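You operate a simulated robot arm through the tools that you are given. There is no shell and no other tool. Be economical: measure what you need, move in short steps, check, and stop when the job is done.

You run a simulated two-armed robot. Do the job below in one go: nothing can be reset, and whatever is moved stays where it is left.

JOB
Take the napkin from the table top and lay it out flat on the worktop under the window.

It is judged by the outcome, as a careful person would: the job done as asked, and still so three seconds after it is handed in. It fails if anything else is knocked over, pushed out of place, dropped, spilled or broken. Flat cloth is picked up by pressing the open fingertips on it (5 to 10 N) and closing them slowly along it; thin cloth reads only 2 to 8 mm in the jaws.

ROBOT AND FRAMES
Two 7-joint arms with two-finger parallel grippers on one trunk, on a base that drives. Base frame: it is fixed to the floor where the robot stands at the start and does not move with it; the origin is under the middle of the robot, x ahead of it, y to its left, z up. Readings come in mm, degrees, newtons and seconds.
The left shoulder is at the start at [70, 134, 876], the right one opposite. With the tool pointing down near the work surface each hand reaches from about 100 to 640 mm from the robot's upright axis, wherever it stands, measured 20 degrees to its own side. Places, roughly: worktop under the window [-800, -700, 900]. Payload 1.57 kg a hand.
The TCP of each hand is the grasp point between the finger pads, 30 mm short of the fingertips. In the tool frame z runs along the fingers and y along their closing line. Largest opening 80 mm; finger width 17, thickness 12; the body of the gripper, 40 by 82 mm, starts 80 mm behind the TCP.
Orientation is told as [roll, pitch, yaw] about the base's x, y, z axes, in that order, counted from this pose: with the fingers straight down and closing along the base's y, the tool's x points along the base's -x, its y along +y and its z along -z.

CONTROLS
- The arms move only by the tool nudge_tool. It takes "left_rows", "right_rows" or both (then of equal length, played together; a hand with none holds still); each is a list of rows, each an object of numbers (a shift or turn left out is 0, a gripper value left out holds the last): "tx", "ty", "tz": the shift along the tool's x, y, z in mm; "rx", "ry", "rz": the turn, a rotation vector about the tool's x, y, z in degrees; "grip": the opening in per cent of the stroke, from 0 (shut) to 100 (fully open). In form: [{"tx": .., "ty": .., "tz": .., "rx": .., "ry": .., "rz": .., "grip": ..}, ...]. A call has 1 to 8 rows; each row shifts and turns the commanded pose from where the row before left it, along the tool's axes as they then stand. A row lasts 0.2 s, in which the tool goes at most 50 mm and 8.6 degrees; a call with a longer step from one row to the next is refused whole, and so is a gripper value outside its range. Where a pose cannot be reached the arm comes as near as it can. A force on the tool above 40 N (or 10 N above the force at the start of the call, whichever is more), or a blocked arm, ends the call early, and 0.2 s more pass. Each finger travels about 153 mm/s and halts on what it meets, pressing with about 31 N; the grip force reading is that of the motor and also rises with nothing between the fingers. The clock runs only during rows and for 0.2 s after the last one: add rows that do not move to give the fingers time. It gives the time, the measured TCP pose, the force on the tool (base axes), the opening and the grip force at its end, in the units of the frame above (readings bear some noise).
- Cameras (640 x 400 px; columns grow to the right, rows downward): "scene" is now at [93.2, -81.2, 1099.7]; the picture's right is [-0.86, -0.52, 0.00], its down [-0.30, 0.50, -0.81] and it looks along [0.42, -0.70, -0.58] (base axes); focal length 214 px, centre (320, 200). "left" rides on the left gripper at [72, 7, -122] in its tool frame; the picture's right is [-0.09, 1.00, 0.00], its down [-0.84, -0.08, -0.54] and it looks along [-0.54, -0.05, 0.84] (tool axes); focal length 238 px, centre (320, 200). "right" rides on the right gripper at [72, -7, -122] in its tool frame; the picture's right is [0.09, 1.00, 0.00], its down [-0.84, 0.08, -0.54] and it looks along [-0.54, 0.05, 0.84] (tool axes); focal length 238 px, centre (320, 200). There is no depth. A picture from a camera that has moved, and an enlarged one, comes with that camera's place and axes in the base frame and with its lens. The place of the scene camera against the robot may be out by one fixed shift of up to 12 mm in any direction.
- camera(camera): a new picture of that camera. It takes no simulated time.
- raise_lower(by): slides the trunk up (or, below 0, down) by that many mm; the arms and the scene camera ride with it, the base frame stays. It gives what a move gives, with no picture.
- base_move(legs): drives the robot by 1 to 6 legs, each [ahead, left, turn to the left] in mm, mm and degrees, along the robot's own axes; the way and the turn of a leg run together, so that a leg with both is an arc; at most 1500 mm and 180 degrees a leg. The arms and the cameras ride along, it lands a little off, and it stops where it bumps. It gives what a move gives.
- turn_head(pan, tilt): turns the head with the scene camera to pan (to the left, within 86 degrees either way) and tilt (down, from -29 to 69), counted from straight ahead of the robot. It gives what a move gives.
- enlarge(camera, box): a new picture of the part [left, top, right, bottom] of that camera's present view, enlarged. It takes no simulated time.
- close_job(): hands the job in; it is judged then, once.

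Work in short steps. Places have to be worked out from the pictures, the camera data and where the tool is seen: move nearer, look again, correct. Check each grasp and each placing, and mend what went wrong. You have 120 turns and 92 pictures in all, those below and enlarged ones among them. Open the grippers and draw the arms clear of the work before you hand the job in, unless the task says otherwise; then end with one line.

The tools are called after "Call:" by a JSON object that holds its "api" and its "payload". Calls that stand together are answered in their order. nudge_tool: Moves the arms, as the interface text tells. Its arguments: {"type":"object","properties":{"left_rows":{"type":"array"},"right_rows":{"type":"array"}},"required":[]} The other tools are called the same way: raise_lower (by) slides the trunk up or down; base_move (legs) drives the base; turn_head (pan, tilt) turns the head that bears the scene camera; camera (camera) takes a picture; enlarge (camera, box) takes an enlarged picture of a part of a camera's view; close_job () hands the job in.

At the start:

```text
time: 0.0
left_eef_pos: [462.8, 214.7, 911.7]
left_ee_rot: [0.0, -0.1, 0.1]
left_wrist_force: [-0.8, -1.2, 1.0]
left_gripper_width: 79.9
left_gripper_force: 0.0
right_eef_pos: [417.6, -165.1, 930.3]
right_ee_rot: [0.1, 0.0, -0.1]
right_wrist_force: [-0.7, -1.0, -0.1]
right_gripper_width: 79.9
right_gripper_force: 0.0
trunk travel left (down, up): [-450.0, 490.0]
robot x, y, heading: [0.5, 0.6, -0.1]
head pan, tilt: [-58.9, 35.6]
```

scene: 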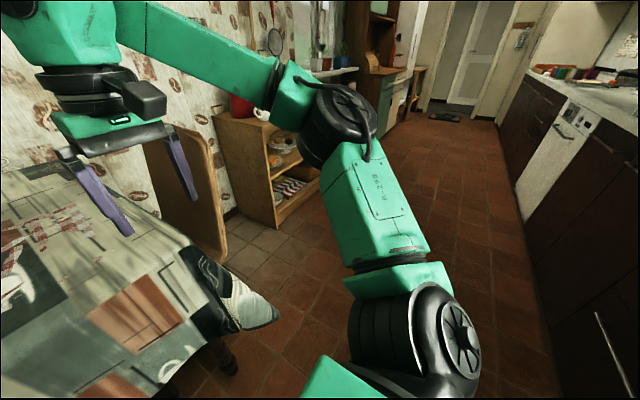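
right: 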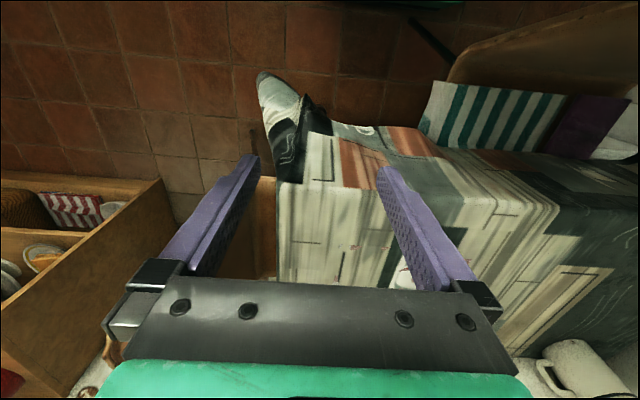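
left: 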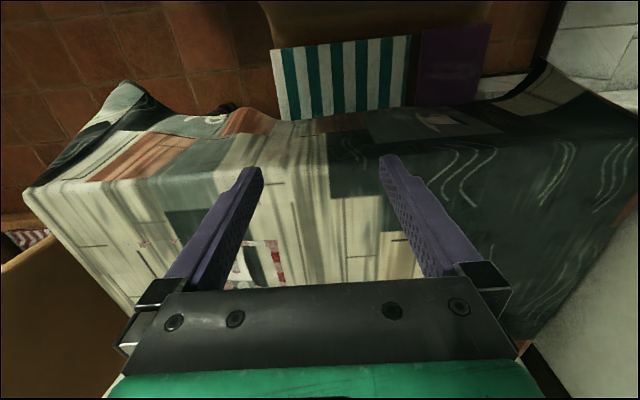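

The table with its patterned cloth is ahead; something reddish-white lies on it. I turn the head to the front and look down.

Call:
{"api": "turn_head", "payload": {"pan": 0, "tilt": 45}}

Call:
{"api": "camera", "payload": {"camera": "scene"}}

```text
time: 1.3
left_eef_pos: [461.4, 214.0, 913.2]
left_ee_rot: [0.0, 0.0, 0.1]
left_wrist_force: [0.0, -0.4, 0.2]
left_gripper_width: 80.1
left_gripper_force: 0.1
right_eef_pos: [417.8, -165.6, 931.5]
right_ee_rot: [0.0, 0.0, 0.0]
right_wrist_force: [-0.9, -0.2, 0.7]
right_gripper_width: 80.0
right_gripper_force: 0.0
trunk travel left (down, up): [-450.0, 490.0]
robot x, y, heading: [0.1, 0.3, 0.0]
head pan, tilt: [0.0, 45.0]
```

```text
88 pictures are left
camera scene: at [129.2, -6.2, 1085.9], right [0.0, -1.0, 0.0], down [-0.71, 0.0, -0.71], along [0.71, 0.0, -0.71], focal length 214 px, centre (320, 200)
```

scene: 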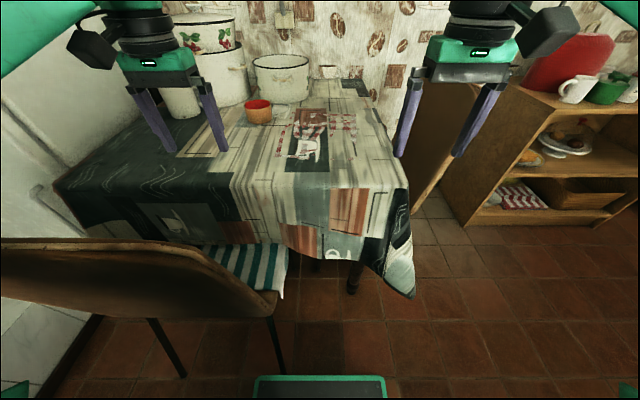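

Pots and a small bowl stand at the back of the table; the reddish patch at (310,140) may be print or a napkin. I enlarge it.

Call:
{"api": "enlarge", "payload": {"camera": "scene", "box": [220, 80, 420, 205]}}

Call:
{"api": "enlarge", "payload": {"camera": "left", "box": [100, 150, 420, 350]}}

```text
3.20 times, centred on (320, 142) of scene
camera zoom: at [129.2, -6.2, 1085.9], right [0.0, -1.0, 0.0], down [-0.71, 0.0, -0.71], along [0.71, 0.0, -0.71], focal length 686 px, centre (320, 384)
```

zoom: 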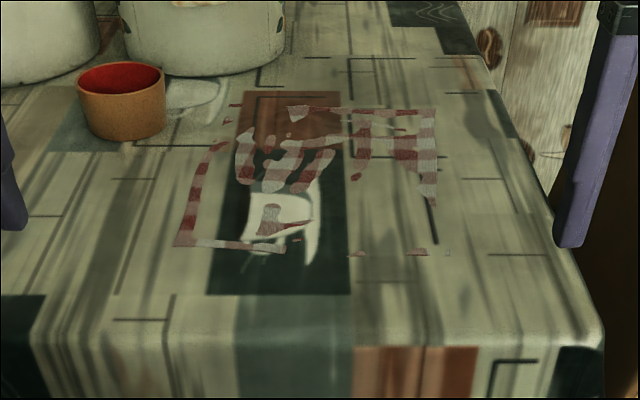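

```text
2.00 times, centred on (260, 250) of left
camera zoom: at [390.5, 221.2, 1033.9], right [0.09, 1.0, 0.0], down [0.84, -0.08, 0.54], along [0.54, -0.05, -0.84], focal length 477 px, centre (440, 100)
```

zoom: 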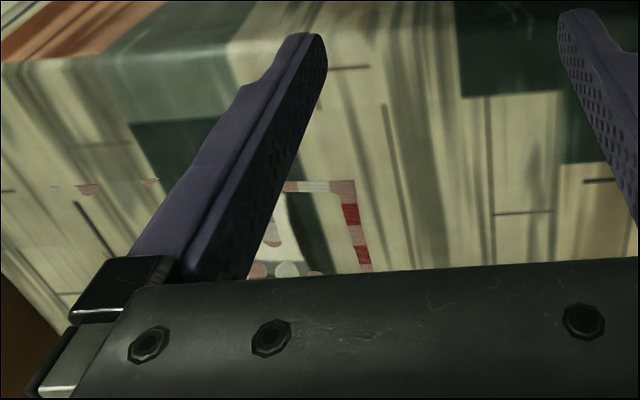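

The napkin is a thin red-and-white checked square, roughly x 690–1030, y −140…115, nearly flush with the tablecloth. It is out of reach from here, so I look at the floor near the base before driving.

Call:
{"api": "turn_head", "payload": {"pan": 0, "tilt": 69}}

Call:
{"api": "camera", "payload": {"camera": "scene"}}

Call:
{"api": "turn_head", "payload": {"pan": -50, "tilt": 60}}

Call:
{"api": "camera", "payload": {"camera": "scene"}}

Call:
{"api": "turn_head", "payload": {"pan": 50, "tilt": 60}}

Call:
{"api": "camera", "payload": {"camera": "scene"}}

```text
time: 2.2
left_eef_pos: [462.0, 214.6, 911.9]
left_ee_rot: [0.0, 0.0, 0.2]
left_wrist_force: [-0.7, 0.2, 0.2]
left_gripper_width: 80.0
left_gripper_force: 0.0
right_eef_pos: [417.6, -167.5, 930.6]
right_ee_rot: [0.0, 0.0, 0.0]
right_wrist_force: [0.5, 0.2, -0.8]
right_gripper_width: 79.9
right_gripper_force: 0.1
trunk travel left (down, up): [-450.0, 490.0]
robot x, y, heading: [-0.0, -0.6, 0.0]
head pan, tilt: [0.0, 68.8]
```

```text
85 pictures are left
camera scene: at [103.9, -6.1, 1057.0], right [0.0, -1.0, 0.0], down [-0.93, 0.0, -0.36], along [0.36, 0.0, -0.93], focal length 214 px, centre (320, 200)
```

scene: 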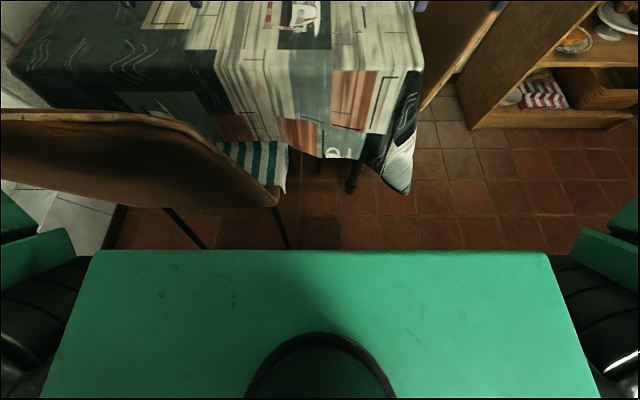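

```text
time: 3.4
left_eef_pos: [461.9, 213.6, 911.7]
left_ee_rot: [0.0, 0.0, 0.1]
left_wrist_force: [1.2, -0.1, 0.2]
left_gripper_width: 79.8
left_gripper_force: 0.0
right_eef_pos: [417.6, -166.3, 930.8]
right_ee_rot: [0.0, 0.0, 0.0]
right_wrist_force: [0.2, 0.5, -1.1]
right_gripper_width: 79.9
right_gripper_force: 0.1
trunk travel left (down, up): [-450.0, 490.0]
robot x, y, heading: [0.4, -1.7, 0.1]
head pan, tilt: [-50.0, 60.0]
```

```text
84 pictures are left
camera scene: at [90.8, -57.1, 1066.4], right [-0.77, -0.64, 0.0], down [-0.56, 0.66, -0.5], along [0.32, -0.38, -0.87], focal length 214 px, centre (320, 200)
```

scene: 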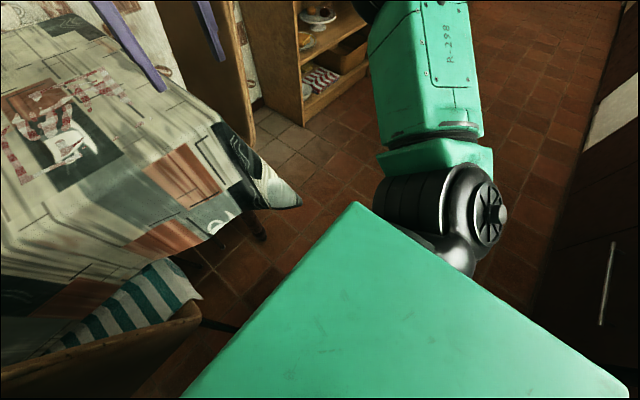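

```text
time: 5.1
left_eef_pos: [462.2, 214.4, 912.7]
left_ee_rot: [0.0, -0.1, 0.1]
left_wrist_force: [1.3, 0.1, -0.2]
left_gripper_width: 80.0
left_gripper_force: 0.1
right_eef_pos: [418.1, -165.9, 930.0]
right_ee_rot: [-0.1, 0.0, 0.0]
right_wrist_force: [0.2, 0.1, -0.3]
right_gripper_width: 80.2
right_gripper_force: 0.0
trunk travel left (down, up): [-450.0, 490.0]
robot x, y, heading: [-2.4, -3.1, 0.1]
head pan, tilt: [50.0, 60.0]
```

```text
83 pictures are left
camera scene: at [90.8, 44.9, 1066.4], right [0.77, -0.64, 0.0], down [-0.56, -0.66, -0.5], along [0.32, 0.38, -0.87], focal length 214 px, centre (320, 200)
```

scene: 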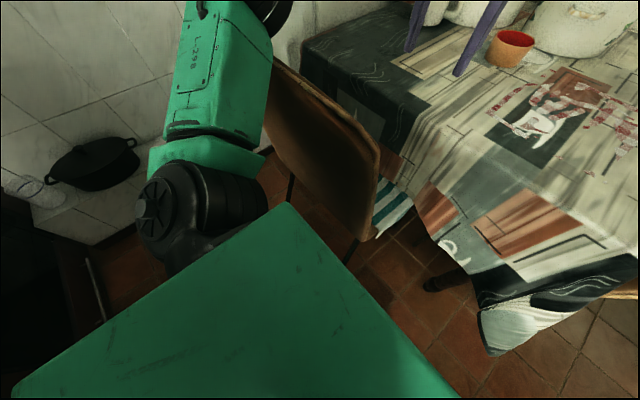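

The chair's rear leg foot is about (260,140), just ahead-left of the base, so I must know the base's footprint. I yaw the right hand 90° so that its camera looks across in front of the base.

Call:
{"api": "nudge_tool", "payload": {"right_rows": [{"rz": -8.5}, {"rz": -8.5}, {"rz": -8.5}, {"rz": -8.5}, {"rz": -8.5}, {"rz": -8.5}, {"rz": -8.5}, {"rz": -8.5}]}}

Call:
{"api": "camera", "payload": {"camera": "right"}}

```text
time: 6.9
left_eef_pos: [461.8, 214.2, 912.0]
left_ee_rot: [0.0, 0.0, 0.0]
left_wrist_force: [-0.3, -0.8, -0.8]
left_gripper_width: 79.9
left_gripper_force: 0.1
right_eef_pos: [303.3, -75.3, 870.0]
right_ee_rot: [0.0, -0.1, 67.9]
right_wrist_force: [-0.2, 1.1, 0.1]
right_gripper_width: 79.9
right_gripper_force: 0.2
right hand out of reach, approached as far as the arm can: row 4, 5, 6, 7, 8
trunk travel left (down, up): [-450.0, 490.0]
robot x, y, heading: [-2.5, 0.4, 0.1]
head pan, tilt: [50.0, 60.0]
```

```text
82 pictures are left
camera right: at [282.5, -144.0, 993.6], right [-0.96, 0.29, 0.0], down [0.24, 0.8, 0.54], along [0.16, 0.52, -0.84], focal length 238 px, centre (320, 200)
```

right: 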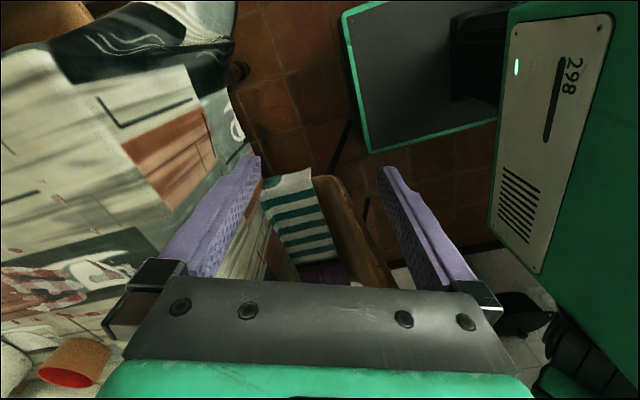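

The base's front is about x=214 with half-width about 187; the chair foot is at (243,143) and its backrest corner at y≈106. I restore the right hand and then drive 140 mm right and 120 mm ahead, which clears the chair by about 50 mm.

Call:
{"api": "nudge_tool", "payload": {"right_rows": [{"rz": 8.5}, {"rz": 8.5}, {"rz": 8.5}, {"rz": 8.5}, {"rz": 8.5}, {"rz": 8.5}, {"rz": 8.5}, {"rz": 8.5}]}}

Call:
{"api": "base_move", "payload": {"legs": [[0, -145, 0], [120, 0, 0]]}}

Call:
{"api": "turn_head", "payload": {"pan": 10, "tilt": 50}}

Call:
{"api": "camera", "payload": {"camera": "scene"}}

Call:
{"api": "camera", "payload": {"camera": "left"}}

Call:
{"api": "camera", "payload": {"camera": "right"}}

```text
time: 8.7
left_eef_pos: [463.2, 213.6, 911.9]
left_ee_rot: [0.0, 0.0, 0.1]
left_wrist_force: [0.9, -0.7, -0.2]
left_gripper_width: 80.2
left_gripper_force: 0.1
right_eef_pos: [305.0, -75.0, 870.8]
right_ee_rot: [0.0, 0.0, -0.1]
right_wrist_force: [0.4, 0.4, -0.3]
right_gripper_width: 79.9
right_gripper_force: 0.0
trunk travel left (down, up): [-450.0, 490.0]
robot x, y, heading: [1.8, -0.2, -0.0]
head pan, tilt: [50.0, 60.0]
```

```text
time: 10.9
left_eef_pos: [583.7, 59.3, 915.5]
left_ee_rot: [0.5, -0.3, -0.2]
left_wrist_force: [0.5, -0.1, 0.3]
left_gripper_width: 80.1
left_gripper_force: 0.1
right_eef_pos: [425.4, -228.3, 871.4]
right_ee_rot: [0.5, -0.1, -0.2]
right_wrist_force: [0.2, -0.2, 0.4]
right_gripper_width: 80.2
right_gripper_force: 0.1
trunk travel left (down, up): [-450.0, 490.0]
robot x, y, heading: [122.8, -145.8, -0.1]
head pan, tilt: [50.0, 60.0]
```

```text
time: 12.0
left_eef_pos: [583.1, 59.0, 916.8]
left_ee_rot: [0.6, -0.3, -0.2]
left_wrist_force: [0.1, 0.9, -0.4]
left_gripper_width: 79.9
left_gripper_force: 0.0
right_eef_pos: [423.7, -228.9, 871.9]
right_ee_rot: [0.5, -0.2, -0.2]
right_wrist_force: [-1.0, 0.0, 0.8]
right_gripper_width: 79.9
right_gripper_force: 0.1
trunk travel left (down, up): [-450.0, 490.0]
robot x, y, heading: [125.1, -144.6, -0.1]
head pan, tilt: [10.0, 50.0]
```

```text
81 pictures are left
camera scene: at [242.9, -147.6, 1079.7], right [0.17, -0.99, -0.01], down [-0.75, -0.13, -0.65], along [0.64, 0.12, -0.76], focal length 214 px, centre (320, 200)
```

scene: 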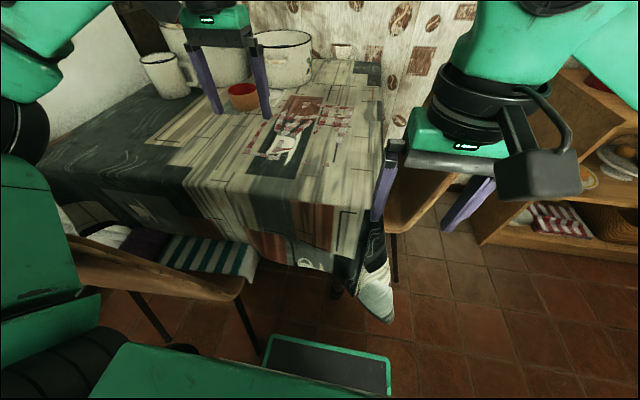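

```text
80 pictures are left
camera left: at [510.4, 65.3, 1037.8], right [0.1, 1.0, 0.01], down [0.83, -0.09, 0.55], along [0.54, -0.04, -0.84], focal length 238 px, centre (320, 200)
```

left: 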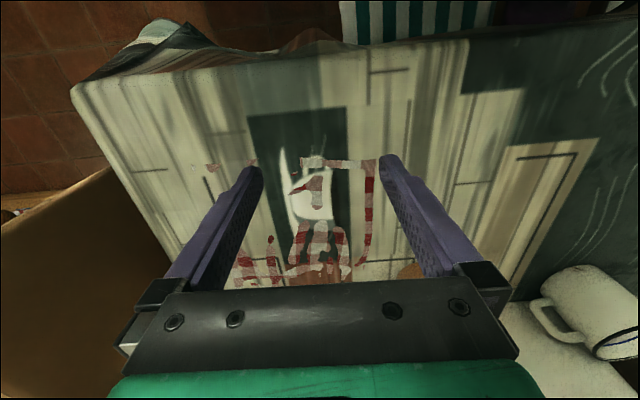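

```text
79 pictures are left
camera right: at [351.7, -236.4, 993.6], right [-0.09, 1.0, 0.01], down [0.84, 0.07, 0.55], along [0.54, 0.06, -0.84], focal length 238 px, centre (320, 200)
```

right: 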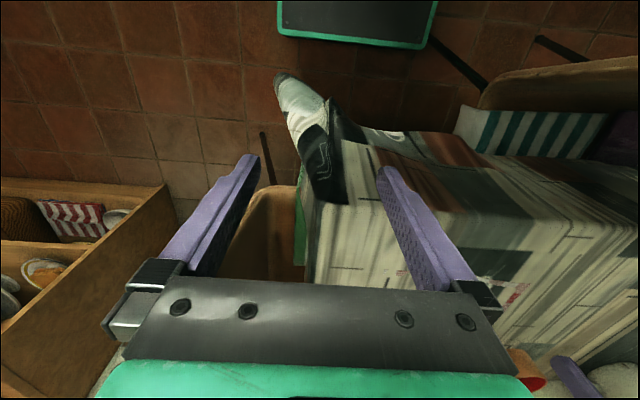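

The napkin's front corners are at about (663,139) and (645,−111), and it is about 250 mm square. I bring both hands above its front edge near the corners, with the openings reduced, and look again.

Call:
{"api": "nudge_tool", "payload": {"left_rows": [{"tx": -12, "ty": 6, "tz": 14, "grip": 50}, {"tx": -12, "ty": 6, "tz": 14}, {"tx": -12, "ty": 6, "tz": 14}, {"tx": -12, "ty": 6, "tz": 14}, {"tx": -12, "ty": 6, "tz": 14}, {"tx": -12, "ty": 6, "tz": 14}, {"tx": -12, "ty": 6, "tz": 14}, {"tx": -12, "ty": 6, "tz": 14}], "right_rows": [{"tx": -30, "ty": 18, "tz": 9, "grip": 50}, {"tx": -30, "ty": 18, "tz": 9}, {"tx": -30, "ty": 18, "tz": 9}, {"tx": -30, "ty": 18, "tz": 9}, {"tx": -30, "ty": 18, "tz": 9}, {"tx": -30, "ty": 18, "tz": 9}, {"tx": -30, "ty": 18, "tz": 9}, {"tx": -30, "ty": 18, "tz": 9}]}}

Call:
{"api": "camera", "payload": {"camera": "left"}}

Call:
{"api": "camera", "payload": {"camera": "right"}}

Call:
{"api": "camera", "payload": {"camera": "scene"}}

```text
time: 13.4
left_eef_pos: [664.0, 96.7, 855.2]
left_ee_rot: [-0.1, -3.5, -0.2]
left_wrist_force: [3.0, -1.0, 0.9]
left_gripper_width: 39.8
left_gripper_force: 0.1
right_eef_pos: [605.0, -186.1, 827.3]
right_ee_rot: [-1.0, -3.4, -3.6]
right_wrist_force: [1.8, -0.3, -0.9]
right_gripper_width: 40.1
right_gripper_force: 0.0
trunk travel left (down, up): [-450.0, 490.0]
robot x, y, heading: [140.0, -148.5, -2.3]
head pan, tilt: [10.0, 50.0]
stopped in row 6 (right hand): the arm was blocked; the commanded pose is now the measured one
```

```text
78 pictures are left
camera left: at [584.7, 104.1, 971.5], right [0.1, 1.0, 0.01], down [0.8, -0.08, 0.59], along [0.59, -0.05, -0.81], focal length 238 px, centre (320, 200)
```

left: 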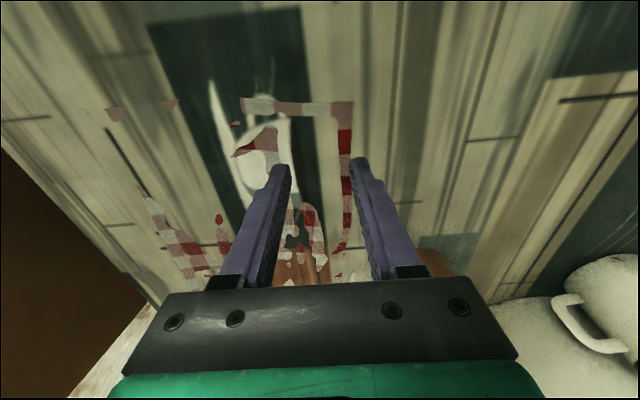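

```text
77 pictures are left
camera right: at [524.2, -182.8, 945.4], right [-0.03, 1.0, -0.02], down [0.81, 0.04, 0.59], along [0.59, 0.0, -0.81], focal length 238 px, centre (320, 200)
```

right: 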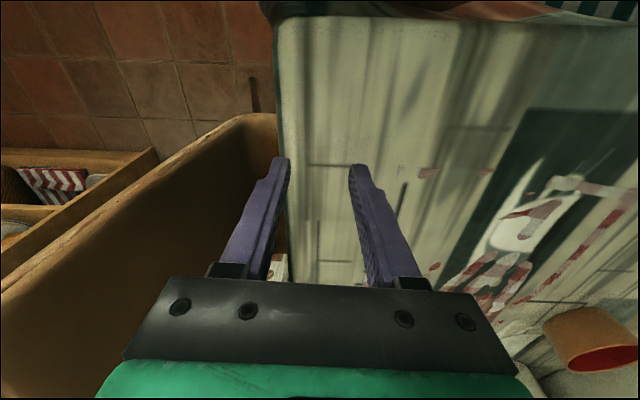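

```text
76 pictures are left
camera scene: at [243.9, -273.1, 1094.1], right [0.14, -0.98, -0.12], down [-0.75, -0.03, -0.66], along [0.65, 0.18, -0.74], focal length 214 px, centre (320, 200)
```

scene: 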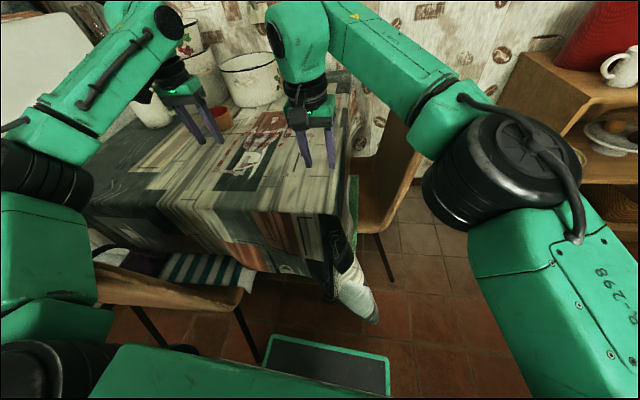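

The right arm was blocked, and the camera data show the robot rolled several degrees. I hold still for a moment and look toward the left arm and the chair for the contact.

Call:
{"api": "turn_head", "payload": {"pan": 50, "tilt": 55}}

Call:
{"api": "camera", "payload": {"camera": "scene"}}

```text
time: 14.4
left_eef_pos: [665.5, 96.1, 850.1]
left_ee_rot: [-0.4, -3.6, 0.5]
left_wrist_force: [0.6, 0.0, 0.3]
left_gripper_width: 40.1
left_gripper_force: 0.0
right_eef_pos: [605.8, -192.1, 828.8]
right_ee_rot: [-1.5, -4.3, -4.0]
right_wrist_force: [-0.2, -0.3, -0.1]
right_gripper_width: 40.0
right_gripper_force: 0.2
trunk travel left (down, up): [-450.0, 490.0]
robot x, y, heading: [134.5, -143.3, -2.7]
head pan, tilt: [50.0, 55.0]
```

```text
75 pictures are left
camera scene: at [214.0, -231.6, 1092.7], right [0.73, -0.68, -0.07], down [-0.54, -0.53, -0.65], along [0.41, 0.52, -0.75], focal length 214 px, centre (320, 200)
```

scene: 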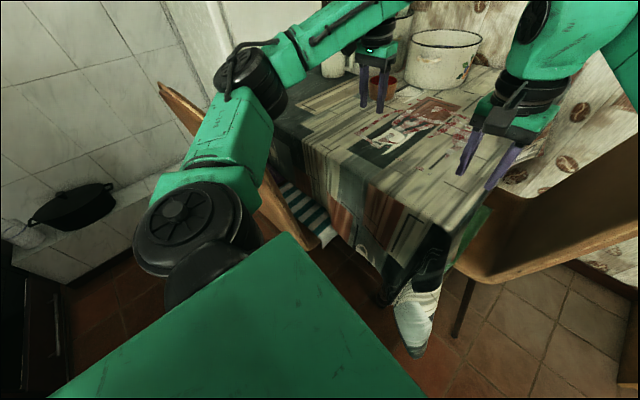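

The left upper arm is leaning on the chair's backrest. I raise the trunk to lift it straight off and look again.

Call:
{"api": "raise_lower", "payload": {"by": 120}}

Call:
{"api": "camera", "payload": {"camera": "scene"}}

```text
time: 14.8
left_eef_pos: [669.1, 159.1, 818.2]
left_ee_rot: [-4.2, -4.5, 5.6]
left_wrist_force: [-0.3, 0.3, -0.2]
left_gripper_width: 40.2
left_gripper_force: 0.0
right_eef_pos: [613.7, -188.8, 821.0]
right_ee_rot: [-7.4, -7.1, -1.9]
right_wrist_force: [-0.5, 0.3, -0.2]
right_gripper_width: 40.0
right_gripper_force: 0.1
trunk travel left (down, up): [-453.0, 487.0]
robot x, y, heading: [145.1, -150.7, -3.0]
head pan, tilt: [50.0, 55.0]
stopped: the arm was blocked; the commanded pose is now the measured one
```

```text
74 pictures are left
camera scene: at [219.8, -243.9, 1097.0], right [0.73, -0.68, -0.07], down [-0.55, -0.52, -0.66], along [0.41, 0.52, -0.75], focal length 214 px, centre (320, 200)
```

scene: 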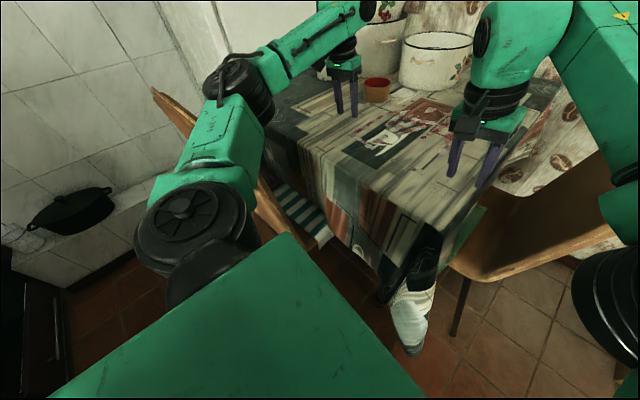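

The raise was blocked too. I undo the left hand's last motion gently, back and up to its earlier pose, so that the elbow follows its way out.

Call:
{"api": "nudge_tool", "payload": {"left_rows": [{"tx": 10, "ty": -10, "tz": -12}, {"tx": 10, "ty": -10, "tz": -12}, {"tx": 10, "ty": -10, "tz": -12}, {"tx": 10, "ty": -10, "tz": -12}]}}

Call:
{"api": "camera", "payload": {"camera": "scene"}}

```text
time: 15.1
left_eef_pos: [683.4, 155.9, 784.4]
left_ee_rot: [-6.2, -5.0, 4.4]
left_wrist_force: [-3.7, 3.5, 6.4]
left_gripper_width: 40.7
left_gripper_force: 1.4
right_eef_pos: [636.2, -241.5, 804.6]
right_ee_rot: [-13.2, -8.3, -1.2]
right_wrist_force: [-0.5, -0.8, 0.8]
right_gripper_width: 40.0
right_gripper_force: 0.1
trunk travel left (down, up): [-453.0, 487.0]
robot x, y, heading: [152.4, -154.1, -4.7]
head pan, tilt: [50.0, 55.0]
stopped in row 1 (left hand): the arm was blocked; the commanded pose is now the measured one
```

```text
73 pictures are left
camera scene: at [221.9, -271.4, 1096.4], right [0.71, -0.7, -0.09], down [-0.56, -0.49, -0.67], along [0.43, 0.52, -0.74], focal length 214 px, centre (320, 200)
```

scene: 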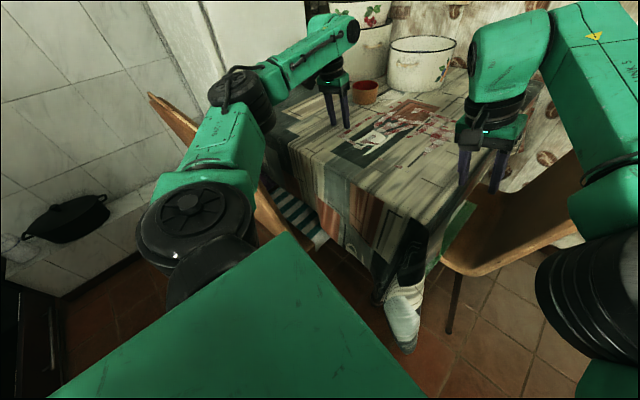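

The readings keep drifting, so I let time pass with no commanded motion, to see whether the robot settles.

Call:
{"api": "nudge_tool", "payload": {"left_rows": [{"tx": 0}, {"tx": 0}]}}

Call:
{"api": "turn_head", "payload": {"pan": 70, "tilt": 40}}

Call:
{"api": "camera", "payload": {"camera": "scene"}}

```text
time: 15.4
left_eef_pos: [675.4, 164.3, 785.7]
left_ee_rot: [-11.5, -13.6, 1.5]
left_wrist_force: [67.3, 1.2, 67.1]
left_gripper_width: 30.5
left_gripper_force: 0.0
right_eef_pos: [636.9, -253.6, 785.5]
right_ee_rot: [-20.6, -7.5, 0.8]
right_wrist_force: [-1.4, 1.2, 1.4]
right_gripper_width: 39.9
right_gripper_force: 0.2
trunk travel left (down, up): [-453.0, 487.0]
robot x, y, heading: [133.6, -142.7, -0.3]
head pan, tilt: [50.0, 55.0]
stopped in row 1 (left hand): the arm was blocked; the commanded pose is now the measured one
```

```text
time: 16.3
left_eef_pos: [676.2, 159.0, 785.3]
left_ee_rot: [-10.8, -11.6, 1.6]
left_wrist_force: [5.8, 22.4, 121.7]
left_gripper_width: 39.9
left_gripper_force: 0.1
right_eef_pos: [640.2, -268.2, 784.1]
right_ee_rot: [-20.0, -7.5, -0.7]
right_wrist_force: [-0.8, 1.6, 0.4]
right_gripper_width: 39.7
right_gripper_force: 0.0
trunk travel left (down, up): [-453.0, 487.0]
robot x, y, heading: [128.3, -151.5, -1.6]
head pan, tilt: [70.0, 40.0]
```

```text
72 pictures are left
camera scene: at [179.7, -244.2, 1122.0], right [0.93, -0.37, -0.03], down [-0.21, -0.48, -0.85], along [0.3, 0.8, -0.52], focal length 214 px, centre (320, 200)
```

scene: 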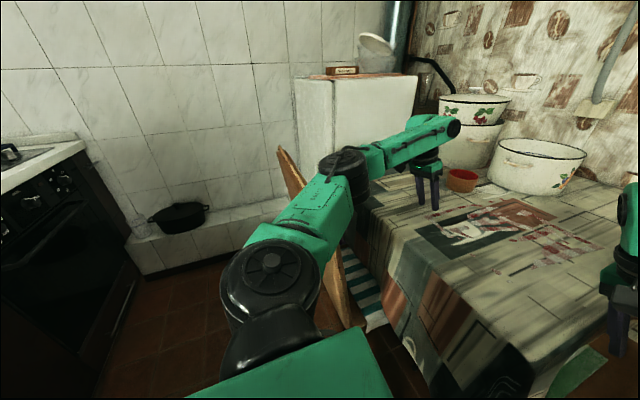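

The left wrist reads about 120 N upward, so that hand is loaded. I command the left hand straight up in a single quick row and read the result.

Call:
{"api": "nudge_tool", "payload": {"left_rows": [{"tz": -45}, {"tz": -45}, {"tz": -20}]}}

Call:
{"api": "camera", "payload": {"camera": "scene"}}

```text
time: 16.6
left_eef_pos: [670.3, 159.8, 786.8]
left_ee_rot: [-14.3, -17.2, -1.5]
left_wrist_force: [48.6, -0.2, 48.3]
left_gripper_width: 40.0
left_gripper_force: 0.0
right_eef_pos: [633.0, -274.3, 759.1]
right_ee_rot: [-25.1, -6.1, -6.7]
right_wrist_force: [-0.5, 2.4, 1.8]
right_gripper_width: 39.9
right_gripper_force: 0.0
trunk travel left (down, up): [-453.0, 487.0]
robot x, y, heading: [117.1, -136.2, 3.0]
head pan, tilt: [70.0, 40.0]
stopped in row 1 (left hand): the arm was blocked; the commanded pose is now the measured one
```

```text
71 pictures are left
camera scene: at [165.6, -241.5, 1122.6], right [0.96, -0.29, -0.03], down [-0.17, -0.48, -0.86], along [0.24, 0.83, -0.51], focal length 214 px, centre (320, 200)
```

scene: 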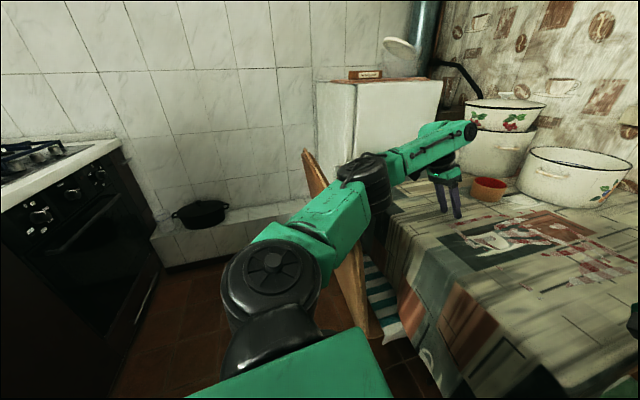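

The body is still rolled, and the right hand has sagged towards the other chair. I first lift the right hand clear, moving only it.

Call:
{"api": "nudge_tool", "payload": {"right_rows": [{"tx": 10, "ty": 5, "tz": -20}, {"tx": 10, "ty": 5, "tz": -20}, {"tx": 10, "ty": 5, "tz": -20}, {"tx": 10, "ty": 5, "tz": -20}, {"tx": 10, "ty": 5, "tz": -20}]}}

Call:
{"api": "turn_head", "payload": {"pan": 10, "tilt": 50}}

Call:
{"api": "camera", "payload": {"camera": "scene"}}

```text
time: 16.9
left_eef_pos: [658.1, 157.4, 790.9]
left_ee_rot: [-21.9, -22.0, -2.0]
left_wrist_force: [29.7, 17.2, 39.7]
left_gripper_width: 47.8
left_gripper_force: 3.1
right_eef_pos: [600.2, -266.3, 742.9]
right_ee_rot: [-33.7, -6.9, -10.8]
right_wrist_force: [0.2, 0.5, -0.1]
right_gripper_width: 39.7
right_gripper_force: 0.0
trunk travel left (down, up): [-453.0, 487.0]
robot x, y, heading: [96.1, -145.5, 4.5]
head pan, tilt: [70.0, 40.0]
stopped in row 1 (left hand): the arm was blocked; the commanded pose is now the measured one
```

```text
time: 18.2
left_eef_pos: [658.7, 159.3, 788.7]
left_ee_rot: [-21.6, -21.2, -1.8]
left_wrist_force: [7.3, 23.3, 68.7]
left_gripper_width: 38.9
left_gripper_force: 0.1
right_eef_pos: [605.2, -267.2, 745.1]
right_ee_rot: [-33.2, -7.1, -10.8]
right_wrist_force: [0.3, -0.4, -0.5]
right_gripper_width: 40.1
right_gripper_force: 0.1
trunk travel left (down, up): [-453.0, 487.0]
robot x, y, heading: [101.9, -145.0, 4.2]
head pan, tilt: [10.0, 50.0]
```

```text
70 pictures are left
camera scene: at [209.3, -293.9, 1100.8], right [0.25, -0.96, -0.15], down [-0.73, -0.08, -0.67], along [0.63, 0.27, -0.72], focal length 214 px, centre (320, 200)
```

scene: 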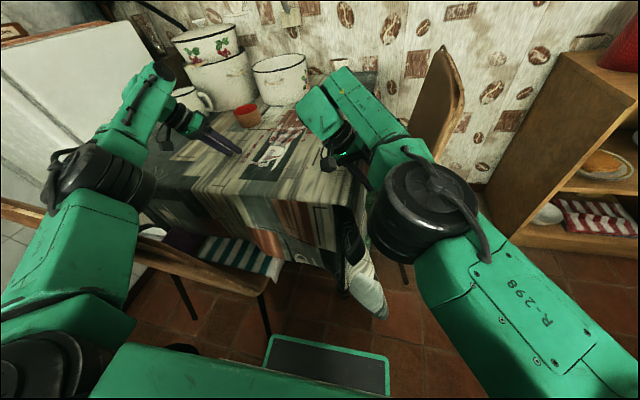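

The left upper arm lies across the chair's backrest and props up the robot's left side. I drive sideways to the right in a short step, to slide the arm along and off the backrest end.

Call:
{"api": "base_move", "payload": {"legs": [[0, -80, 0]]}}

Call:
{"api": "camera", "payload": {"camera": "scene"}}

```text
time: 18.9
left_eef_pos: [615.9, 193.5, 804.8]
left_ee_rot: [-35.8, -34.5, 2.6]
left_wrist_force: [-1.1, -1.6, 0.5]
left_gripper_width: 40.1
left_gripper_force: 0.1
right_eef_pos: [602.6, -308.4, 714.2]
right_ee_rot: [-38.6, -17.2, -24.5]
right_wrist_force: [3.2, -4.2, 14.3]
right_gripper_width: 40.0
right_gripper_force: 0.1
trunk travel left (down, up): [-453.0, 487.0]
robot x, y, heading: [117.6, -138.9, 3.9]
head pan, tilt: [10.0, 50.0]
stopped in leg 1: the robot was blocked; the commanded pose is now the measured one
```

```text
69 pictures are left
camera scene: at [217.8, -324.7, 1100.8], right [0.24, -0.96, -0.18], down [-0.73, -0.06, -0.68], along [0.64, 0.29, -0.71], focal length 214 px, centre (320, 200)
```

scene: 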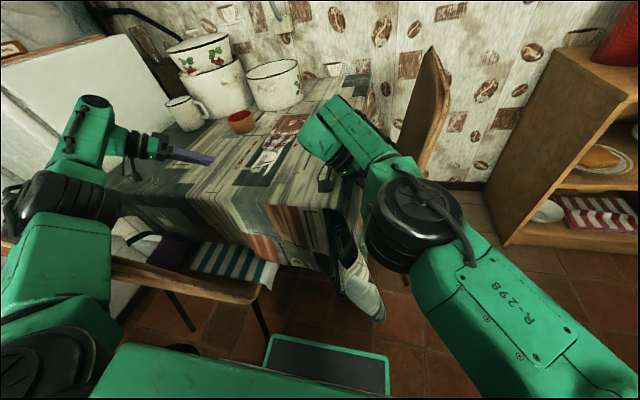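

Sideways is blocked. I try a short backward drive instead, the reverse of the approach that went in freely.

Call:
{"api": "base_move", "payload": {"legs": [[-60, 0, 0]]}}

Call:
{"api": "camera", "payload": {"camera": "scene"}}

```text
time: 19.7
left_eef_pos: [602.2, 177.6, 821.2]
left_ee_rot: [-52.5, -46.8, 6.1]
left_wrist_force: [0.3, -0.3, 1.6]
left_gripper_width: 40.1
left_gripper_force: 0.1
right_eef_pos: [601.6, -365.4, 670.6]
right_ee_rot: [-42.3, -34.4, -32.6]
right_wrist_force: [-41.2, -129.9, -121.4]
right_gripper_width: 39.7
right_gripper_force: 0.1
trunk travel left (down, up): [-453.0, 487.0]
robot x, y, heading: [131.1, -152.2, -2.6]
head pan, tilt: [10.0, 50.0]
stopped in leg 1: the robot was blocked; the commanded pose is now the measured one
```

```text
68 pictures are left
camera scene: at [221.9, -346.9, 1095.1], right [0.13, -0.98, -0.18], down [-0.74, 0.02, -0.68], along [0.66, 0.22, -0.72], focal length 214 px, centre (320, 200)
```

scene: 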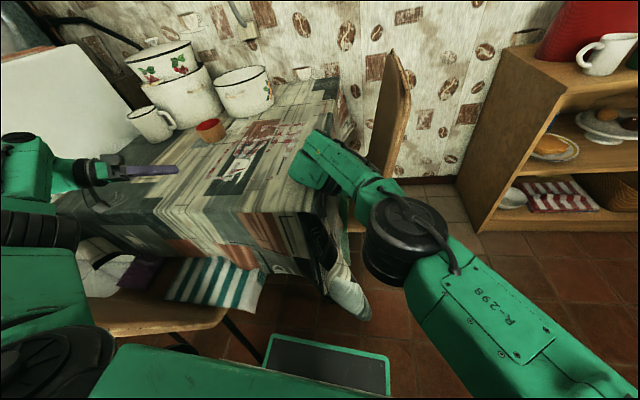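

The roll has not eased, and the right hand now bears a load. I look through both hand cameras to find the contacts.

Call:
{"api": "camera", "payload": {"camera": "right"}}

Call:
{"api": "camera", "payload": {"camera": "left"}}

Call:
{"api": "turn_head", "payload": {"pan": 86, "tilt": 60}}

Call:
{"api": "camera", "payload": {"camera": "scene"}}

```text
67 pictures are left
camera right: at [547.7, -240.3, 707.7], right [0.65, 0.46, -0.61], down [0.64, 0.09, 0.76], along [0.4, -0.88, -0.24], focal length 238 px, centre (320, 200)
```

right: 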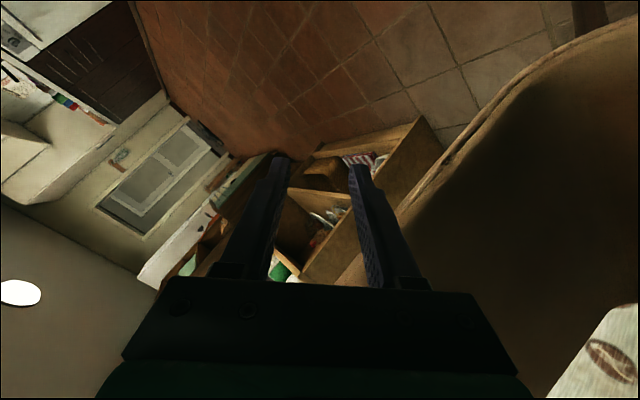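

```text
66 pictures are left
camera left: at [491.4, 268.0, 816.6], right [0.57, 0.67, -0.47], down [0.24, 0.41, 0.88], along [0.79, -0.62, 0.07], focal length 238 px, centre (320, 200)
```

left: 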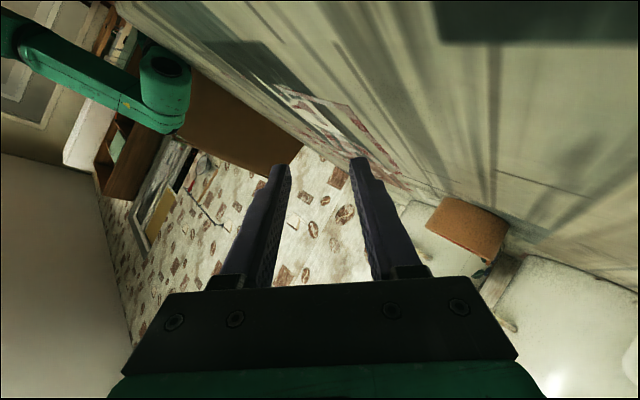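

```text
time: 21.2
left_eef_pos: [665.9, 186.5, 776.7]
left_ee_rot: [-61.9, -41.2, 8.2]
left_wrist_force: [-67.4, 22.8, 248.5]
left_gripper_width: 12.0
left_gripper_force: 0.0
right_eef_pos: [606.6, -377.4, 677.6]
right_ee_rot: [-47.7, -33.8, -39.1]
right_wrist_force: [31.8, -57.0, -31.4]
right_gripper_width: 40.0
right_gripper_force: 0.1
trunk travel left (down, up): [-453.0, 487.0]
robot x, y, heading: [165.5, -163.7, -7.7]
head pan, tilt: [85.9, 60.0]
```

```text
65 pictures are left
camera scene: at [173.5, -201.0, 1083.2], right [0.98, -0.21, 0.03], down [-0.15, -0.8, -0.58], along [0.14, 0.56, -0.81], focal length 214 px, centre (320, 200)
```

scene: 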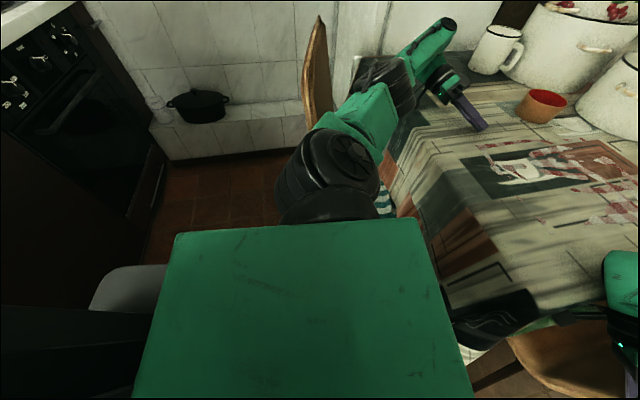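

The roll has eased to a few degrees, but the left fingertips now press hard on the table. I lift the left hand straight up in the world frame; in its tilted tool axes that is about (−.66, −.67, −.35).

Call:
{"api": "nudge_tool", "payload": {"left_rows": [{"tx": -20, "ty": -20, "tz": -11}, {"tx": -20, "ty": -20, "tz": -11}, {"tx": -20, "ty": -20, "tz": -11}, {"tx": -20, "ty": -20, "tz": -11}]}}

Call:
{"api": "camera", "payload": {"camera": "scene"}}

```text
time: 21.4
left_eef_pos: [655.4, 180.6, 788.9]
left_ee_rot: [-63.8, -45.9, 5.7]
left_wrist_force: [47.7, 24.0, 246.1]
left_gripper_width: 40.1
left_gripper_force: 0.1
right_eef_pos: [610.1, -387.3, 680.1]
right_ee_rot: [-48.1, -36.7, -40.4]
right_wrist_force: [1.0, -4.5, -3.1]
right_gripper_width: 40.1
right_gripper_force: 0.1
trunk travel left (down, up): [-453.0, 487.0]
robot x, y, heading: [164.1, -157.8, -7.4]
head pan, tilt: [85.9, 60.0]
stopped in row 1 (right hand): the force on the tool passed its limit (the readings are from after the stop); the commanded pose is now the measured one
```

```text
64 pictures are left
camera scene: at [177.5, -210.4, 1088.7], right [0.98, -0.2, 0.03], down [-0.15, -0.79, -0.59], along [0.14, 0.57, -0.81], focal length 214 px, centre (320, 200)
```

scene: 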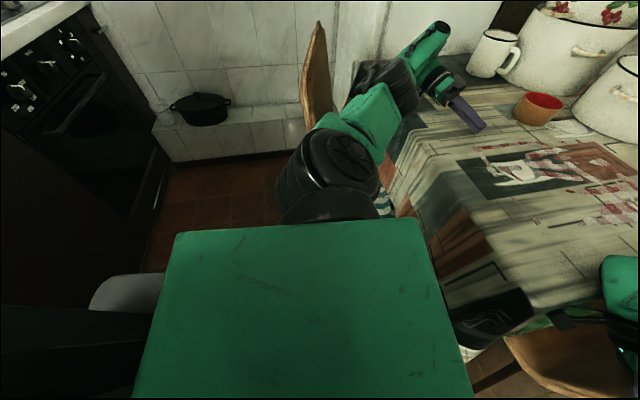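

That stop came from the right hand's force, which is now about zero. I repeat the left lift.

Call:
{"api": "nudge_tool", "payload": {"left_rows": [{"tx": -21, "ty": -20, "tz": -9}, {"tx": -21, "ty": -20, "tz": -9}, {"tx": -21, "ty": -20, "tz": -9}, {"tx": -21, "ty": -20, "tz": -9}]}}

```text
time: 21.8
left_eef_pos: [661.5, 173.8, 787.2]
left_ee_rot: [-64.2, -45.4, 1.0]
left_wrist_force: [23.5, 55.7, 255.3]
left_gripper_width: 39.9
left_gripper_force: 0.1
right_eef_pos: [612.1, -403.8, 685.6]
right_ee_rot: [-50.1, -42.0, -41.8]
right_wrist_force: [-1.1, 0.4, 0.0]
right_gripper_width: 40.0
right_gripper_force: 0.0
trunk travel left (down, up): [-453.0, 487.0]
robot x, y, heading: [176.7, -168.5, -10.1]
head pan, tilt: [85.9, 60.0]
stopped in row 2 (left hand): the arm was blocked; the commanded pose is now the measured one
```

After each stop, the IK seems to push the left hand further into the table because the body is tilted. I try small upward steps that build up without tripping the block.

Call:
{"api": "nudge_tool", "payload": {"left_rows": [{"tx": -7, "ty": -6.5, "tz": -3}, {"tx": -7, "ty": -6.5, "tz": -3}, {"tx": -7, "ty": -6.5, "tz": -3}, {"tx": -7, "ty": -6.5, "tz": -3}, {"tx": -7, "ty": -6.5, "tz": -3}, {"tx": -7, "ty": -6.5, "tz": -3}, {"tx": -7, "ty": -6.5, "tz": -3}, {"tx": -7, "ty": -6.5, "tz": -3}]}}

Call:
{"api": "camera", "payload": {"camera": "scene"}}

```text
time: 22.4
left_eef_pos: [661.2, 173.0, 797.2]
left_ee_rot: [-67.8, -48.0, 2.9]
left_wrist_force: [51.5, 85.6, 231.6]
left_gripper_width: 40.0
left_gripper_force: 0.1
right_eef_pos: [628.6, -428.7, 680.5]
right_ee_rot: [-50.7, -45.8, -42.8]
right_wrist_force: [-0.1, 0.9, -2.2]
right_gripper_width: 39.7
right_gripper_force: 0.0
trunk travel left (down, up): [-453.0, 487.0]
robot x, y, heading: [184.4, -161.5, -10.4]
head pan, tilt: [85.9, 60.0]
stopped in row 2 (left hand): the arm was blocked; the commanded pose is now the measured one
```

```text
63 pictures are left
camera scene: at [204.1, -213.0, 1086.6], right [0.97, -0.26, 0.02], down [-0.2, -0.79, -0.59], along [0.17, 0.56, -0.81], focal length 214 px, centre (320, 200)
```

scene: 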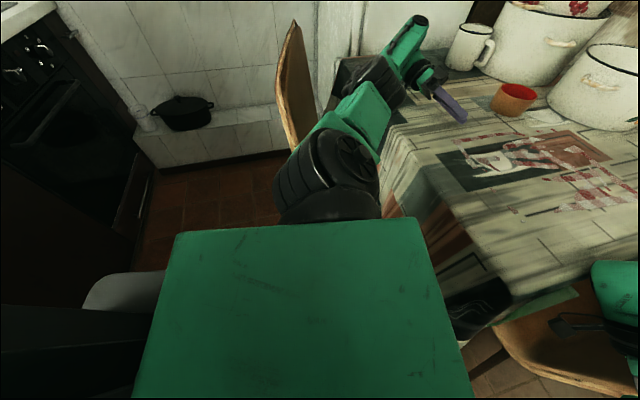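

The left arm's upper part now looks beside the backrest rather than on it. I try backing straight away, so the loaded hand slides free towards the table front.

Call:
{"api": "base_move", "payload": {"legs": [[-120, 0, 0]]}}

Call:
{"api": "camera", "payload": {"camera": "scene"}}

```text
time: 23.1
left_eef_pos: [667.0, 185.5, 813.4]
left_ee_rot: [-73.7, -52.4, 12.5]
left_wrist_force: [-4.7, 13.9, 215.3]
left_gripper_width: 40.0
left_gripper_force: 0.0
right_eef_pos: [642.9, -487.3, 670.1]
right_ee_rot: [-53.8, -52.3, -44.0]
right_wrist_force: [-5.7, 16.5, 14.6]
right_gripper_width: 31.8
right_gripper_force: 0.0
trunk travel left (down, up): [-453.0, 487.0]
robot x, y, heading: [221.9, -159.8, -15.3]
head pan, tilt: [85.9, 60.0]
stopped in leg 1: the force on the tool passed its limit (the readings are from after the stop); the commanded pose is now the measured one
```

```text
62 pictures are left
camera scene: at [235.8, -243.9, 1087.1], right [0.94, -0.33, 0.01], down [-0.26, -0.75, -0.61], along [0.21, 0.57, -0.79], focal length 214 px, centre (320, 200)
```

scene: 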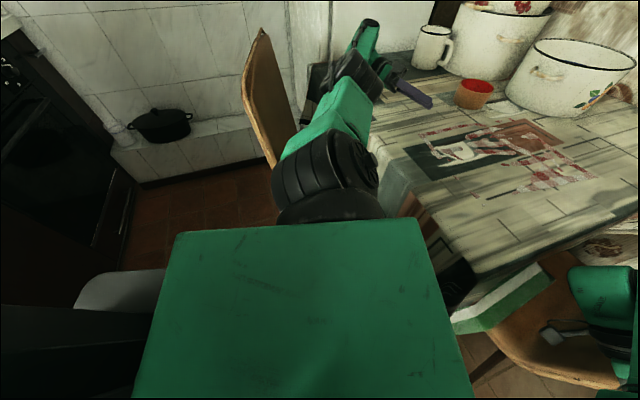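

The contacts tell me the table top is really at z≈755, and re-triangulating the napkin corner agrees. The left hand props the robot up on it, so I try raising the trunk again to unload it.

Call:
{"api": "raise_lower", "payload": {"by": 150}}

Call:
{"api": "camera", "payload": {"camera": "scene"}}

```text
time: 23.5
left_eef_pos: [666.8, 189.7, 820.4]
left_ee_rot: [-77.0, -55.6, 17.5]
left_wrist_force: [-10.0, 2.9, 203.6]
left_gripper_width: 40.0
left_gripper_force: 0.0
right_eef_pos: [647.2, -503.2, 671.9]
right_ee_rot: [-57.2, -56.0, -40.8]
right_wrist_force: [-19.1, 10.2, 13.4]
right_gripper_width: 33.8
right_gripper_force: 0.2
trunk travel left (down, up): [-456.0, 484.0]
robot x, y, heading: [228.3, -161.8, -16.6]
head pan, tilt: [85.9, 60.0]
stopped: the arm was blocked; the commanded pose is now the measured one
```

```text
61 pictures are left
camera scene: at [242.5, -250.3, 1089.5], right [0.94, -0.35, 0.0], down [-0.28, -0.74, -0.61], along [0.22, 0.57, -0.79], focal length 214 px, centre (320, 200)
```

scene: 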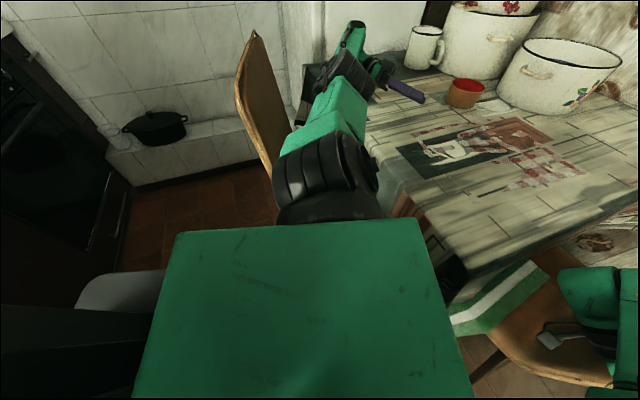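

The left hand's camera bracket rests on the table. I command a strong lift together with a turn that undoes the tilt drift, in the left hand's current axes.

Call:
{"api": "nudge_tool", "payload": {"left_rows": [{"tx": -40, "ty": -26, "tz": -6, "rx": -4.4, "ry": 6.7, "rz": -0.2}, {"tx": -40, "ty": -26, "tz": -6, "rx": -4.4, "ry": 6.7, "rz": -0.2}, {"tx": -38, "ty": -26, "tz": -10, "rx": -4.4, "ry": 6.7, "rz": -0.2}]}}

Call:
{"api": "camera", "payload": {"camera": "scene"}}

```text
time: 23.9
left_eef_pos: [714.9, 186.0, 823.6]
left_ee_rot: [-81.1, -53.5, 14.4]
left_wrist_force: [-41.6, 2.7, 223.7]
left_gripper_width: 40.1
left_gripper_force: 0.1
right_eef_pos: [647.5, -499.0, 677.4]
right_ee_rot: [-63.5, -58.1, -37.9]
right_wrist_force: [-0.1, -1.4, 2.3]
right_gripper_width: 40.1
right_gripper_force: 0.0
trunk travel left (down, up): [-456.0, 484.0]
robot x, y, heading: [238.7, -170.4, -19.3]
head pan, tilt: [85.9, 60.0]
stopped in row 2 (left hand): the arm was blocked; the commanded pose is now the measured one
```

```text
60 pictures are left
camera scene: at [259.9, -203.2, 1085.7], right [0.92, -0.4, 0.02], down [-0.31, -0.76, -0.57], along [0.24, 0.52, -0.82], focal length 214 px, centre (320, 200)
```

scene: 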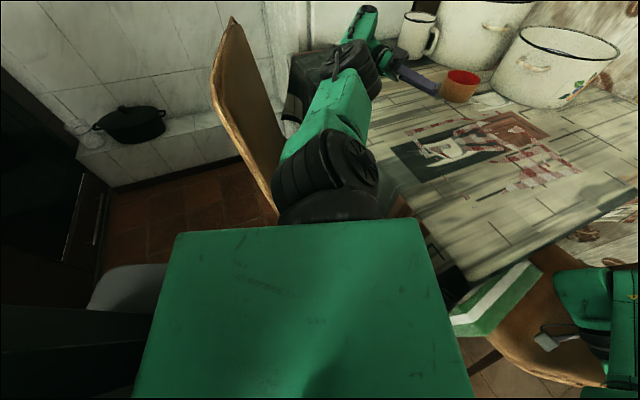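

The roll is down to about 5°, though the left hand slid forward; the bowl is still about 150 mm away. I lift again with some backward motion and more counter-turn.

Call:
{"api": "nudge_tool", "payload": {"left_rows": [{"tx": -20, "ty": -37, "tz": -11, "rx": -4.5, "ry": 6.2, "rz": -0.2}, {"tx": -20, "ty": -37, "tz": -11, "rx": -4.5, "ry": 6.2, "rz": -0.2}, {"tx": -20, "ty": -37, "tz": -11, "rx": -4.5, "ry": 6.2, "rz": -0.2}]}}

Call:
{"api": "camera", "payload": {"camera": "scene"}}

```text
time: 24.2
left_eef_pos: [725.0, 176.9, 840.0]
left_ee_rot: [-89.5, -60.1, 20.1]
left_wrist_force: [16.5, 15.7, 229.7]
left_gripper_width: 40.1
left_gripper_force: 0.0
left hand out of reach, approached as far as the arm can: row 1
right_eef_pos: [653.5, -503.0, 669.9]
right_ee_rot: [-64.6, -57.3, -37.0]
right_wrist_force: [-0.1, 1.7, -0.1]
right_gripper_width: 34.3
right_gripper_force: 0.0
trunk travel left (down, up): [-456.0, 484.0]
robot x, y, heading: [244.9, -173.1, -19.5]
head pan, tilt: [85.9, 60.0]
stopped in row 1 (left hand): the arm was blocked; the commanded pose is now the measured one
```

```text
59 pictures are left
camera scene: at [272.2, -207.8, 1083.7], right [0.92, -0.4, 0.01], down [-0.32, -0.76, -0.57], along [0.23, 0.52, -0.82], focal length 214 px, centre (320, 200)
```

scene: 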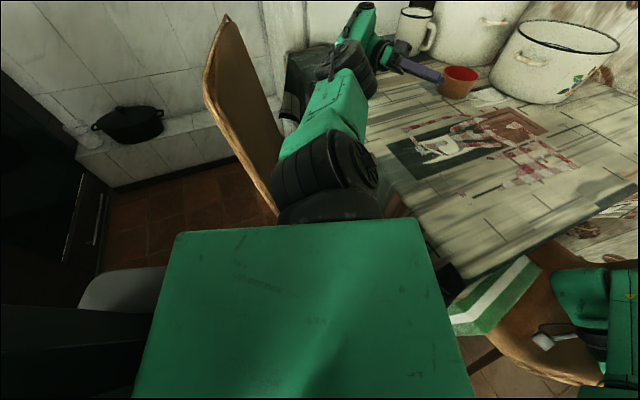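

The body is settling, but slowly. I repeat a purely upward lift of the left hand, without turns, at nearly the full row limit.

Call:
{"api": "nudge_tool", "payload": {"left_rows": [{"tx": -42, "ty": -25}, {"tx": -42, "ty": -25}, {"tx": -42, "ty": -25}]}}

Call:
{"api": "nudge_tool", "payload": {"left_rows": [{"tx": -42, "ty": -25}, {"tx": -42, "ty": -25}, {"tx": -42, "ty": -25}]}}

Call:
{"api": "camera", "payload": {"camera": "scene"}}

```text
time: 25.0
left_eef_pos: [751.5, 221.3, 890.4]
left_ee_rot: [-83.7, -49.2, 11.8]
left_wrist_force: [1.3, 1.2, 3.7]
left_gripper_width: 40.1
left_gripper_force: 0.0
right_eef_pos: [677.2, -460.6, 661.9]
right_ee_rot: [-72.9, -57.6, -29.8]
right_wrist_force: [-9.6, -2.5, -0.8]
right_gripper_width: 34.9
right_gripper_force: 0.1
trunk travel left (down, up): [-456.0, 484.0]
robot x, y, heading: [235.1, -177.8, -18.8]
head pan, tilt: [85.9, 60.0]
```

```text
time: 25.8
left_eef_pos: [725.7, 201.5, 1061.9]
left_ee_rot: [-89.7, -55.3, 16.4]
left_wrist_force: [-0.7, 0.5, 1.0]
left_gripper_width: 40.0
left_gripper_force: 0.0
left hand out of reach, approached as far as the arm can: row 1, 2, 3
right_eef_pos: [677.3, -461.3, 665.8]
right_ee_rot: [-72.0, -57.8, -30.5]
right_wrist_force: [-6.0, 0.4, -2.8]
right_gripper_width: 36.9
right_gripper_force: 0.1
trunk travel left (down, up): [-456.0, 484.0]
robot x, y, heading: [241.3, -173.9, -18.7]
head pan, tilt: [85.9, 60.0]
```

```text
58 pictures are left
camera scene: at [306.8, -138.2, 1072.1], right [0.92, -0.39, 0.0], down [-0.33, -0.8, -0.5], along [0.2, 0.46, -0.87], focal length 214 px, centre (320, 200)
```

scene: 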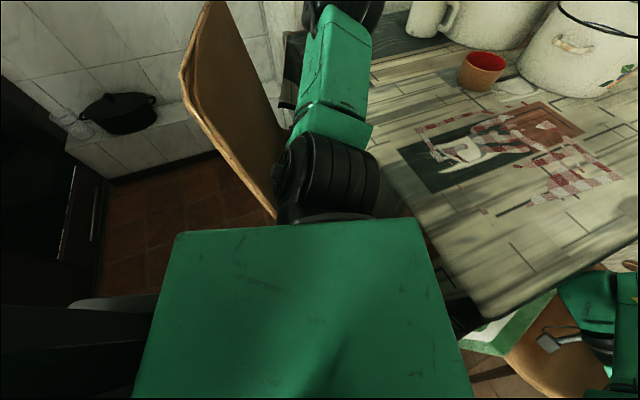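

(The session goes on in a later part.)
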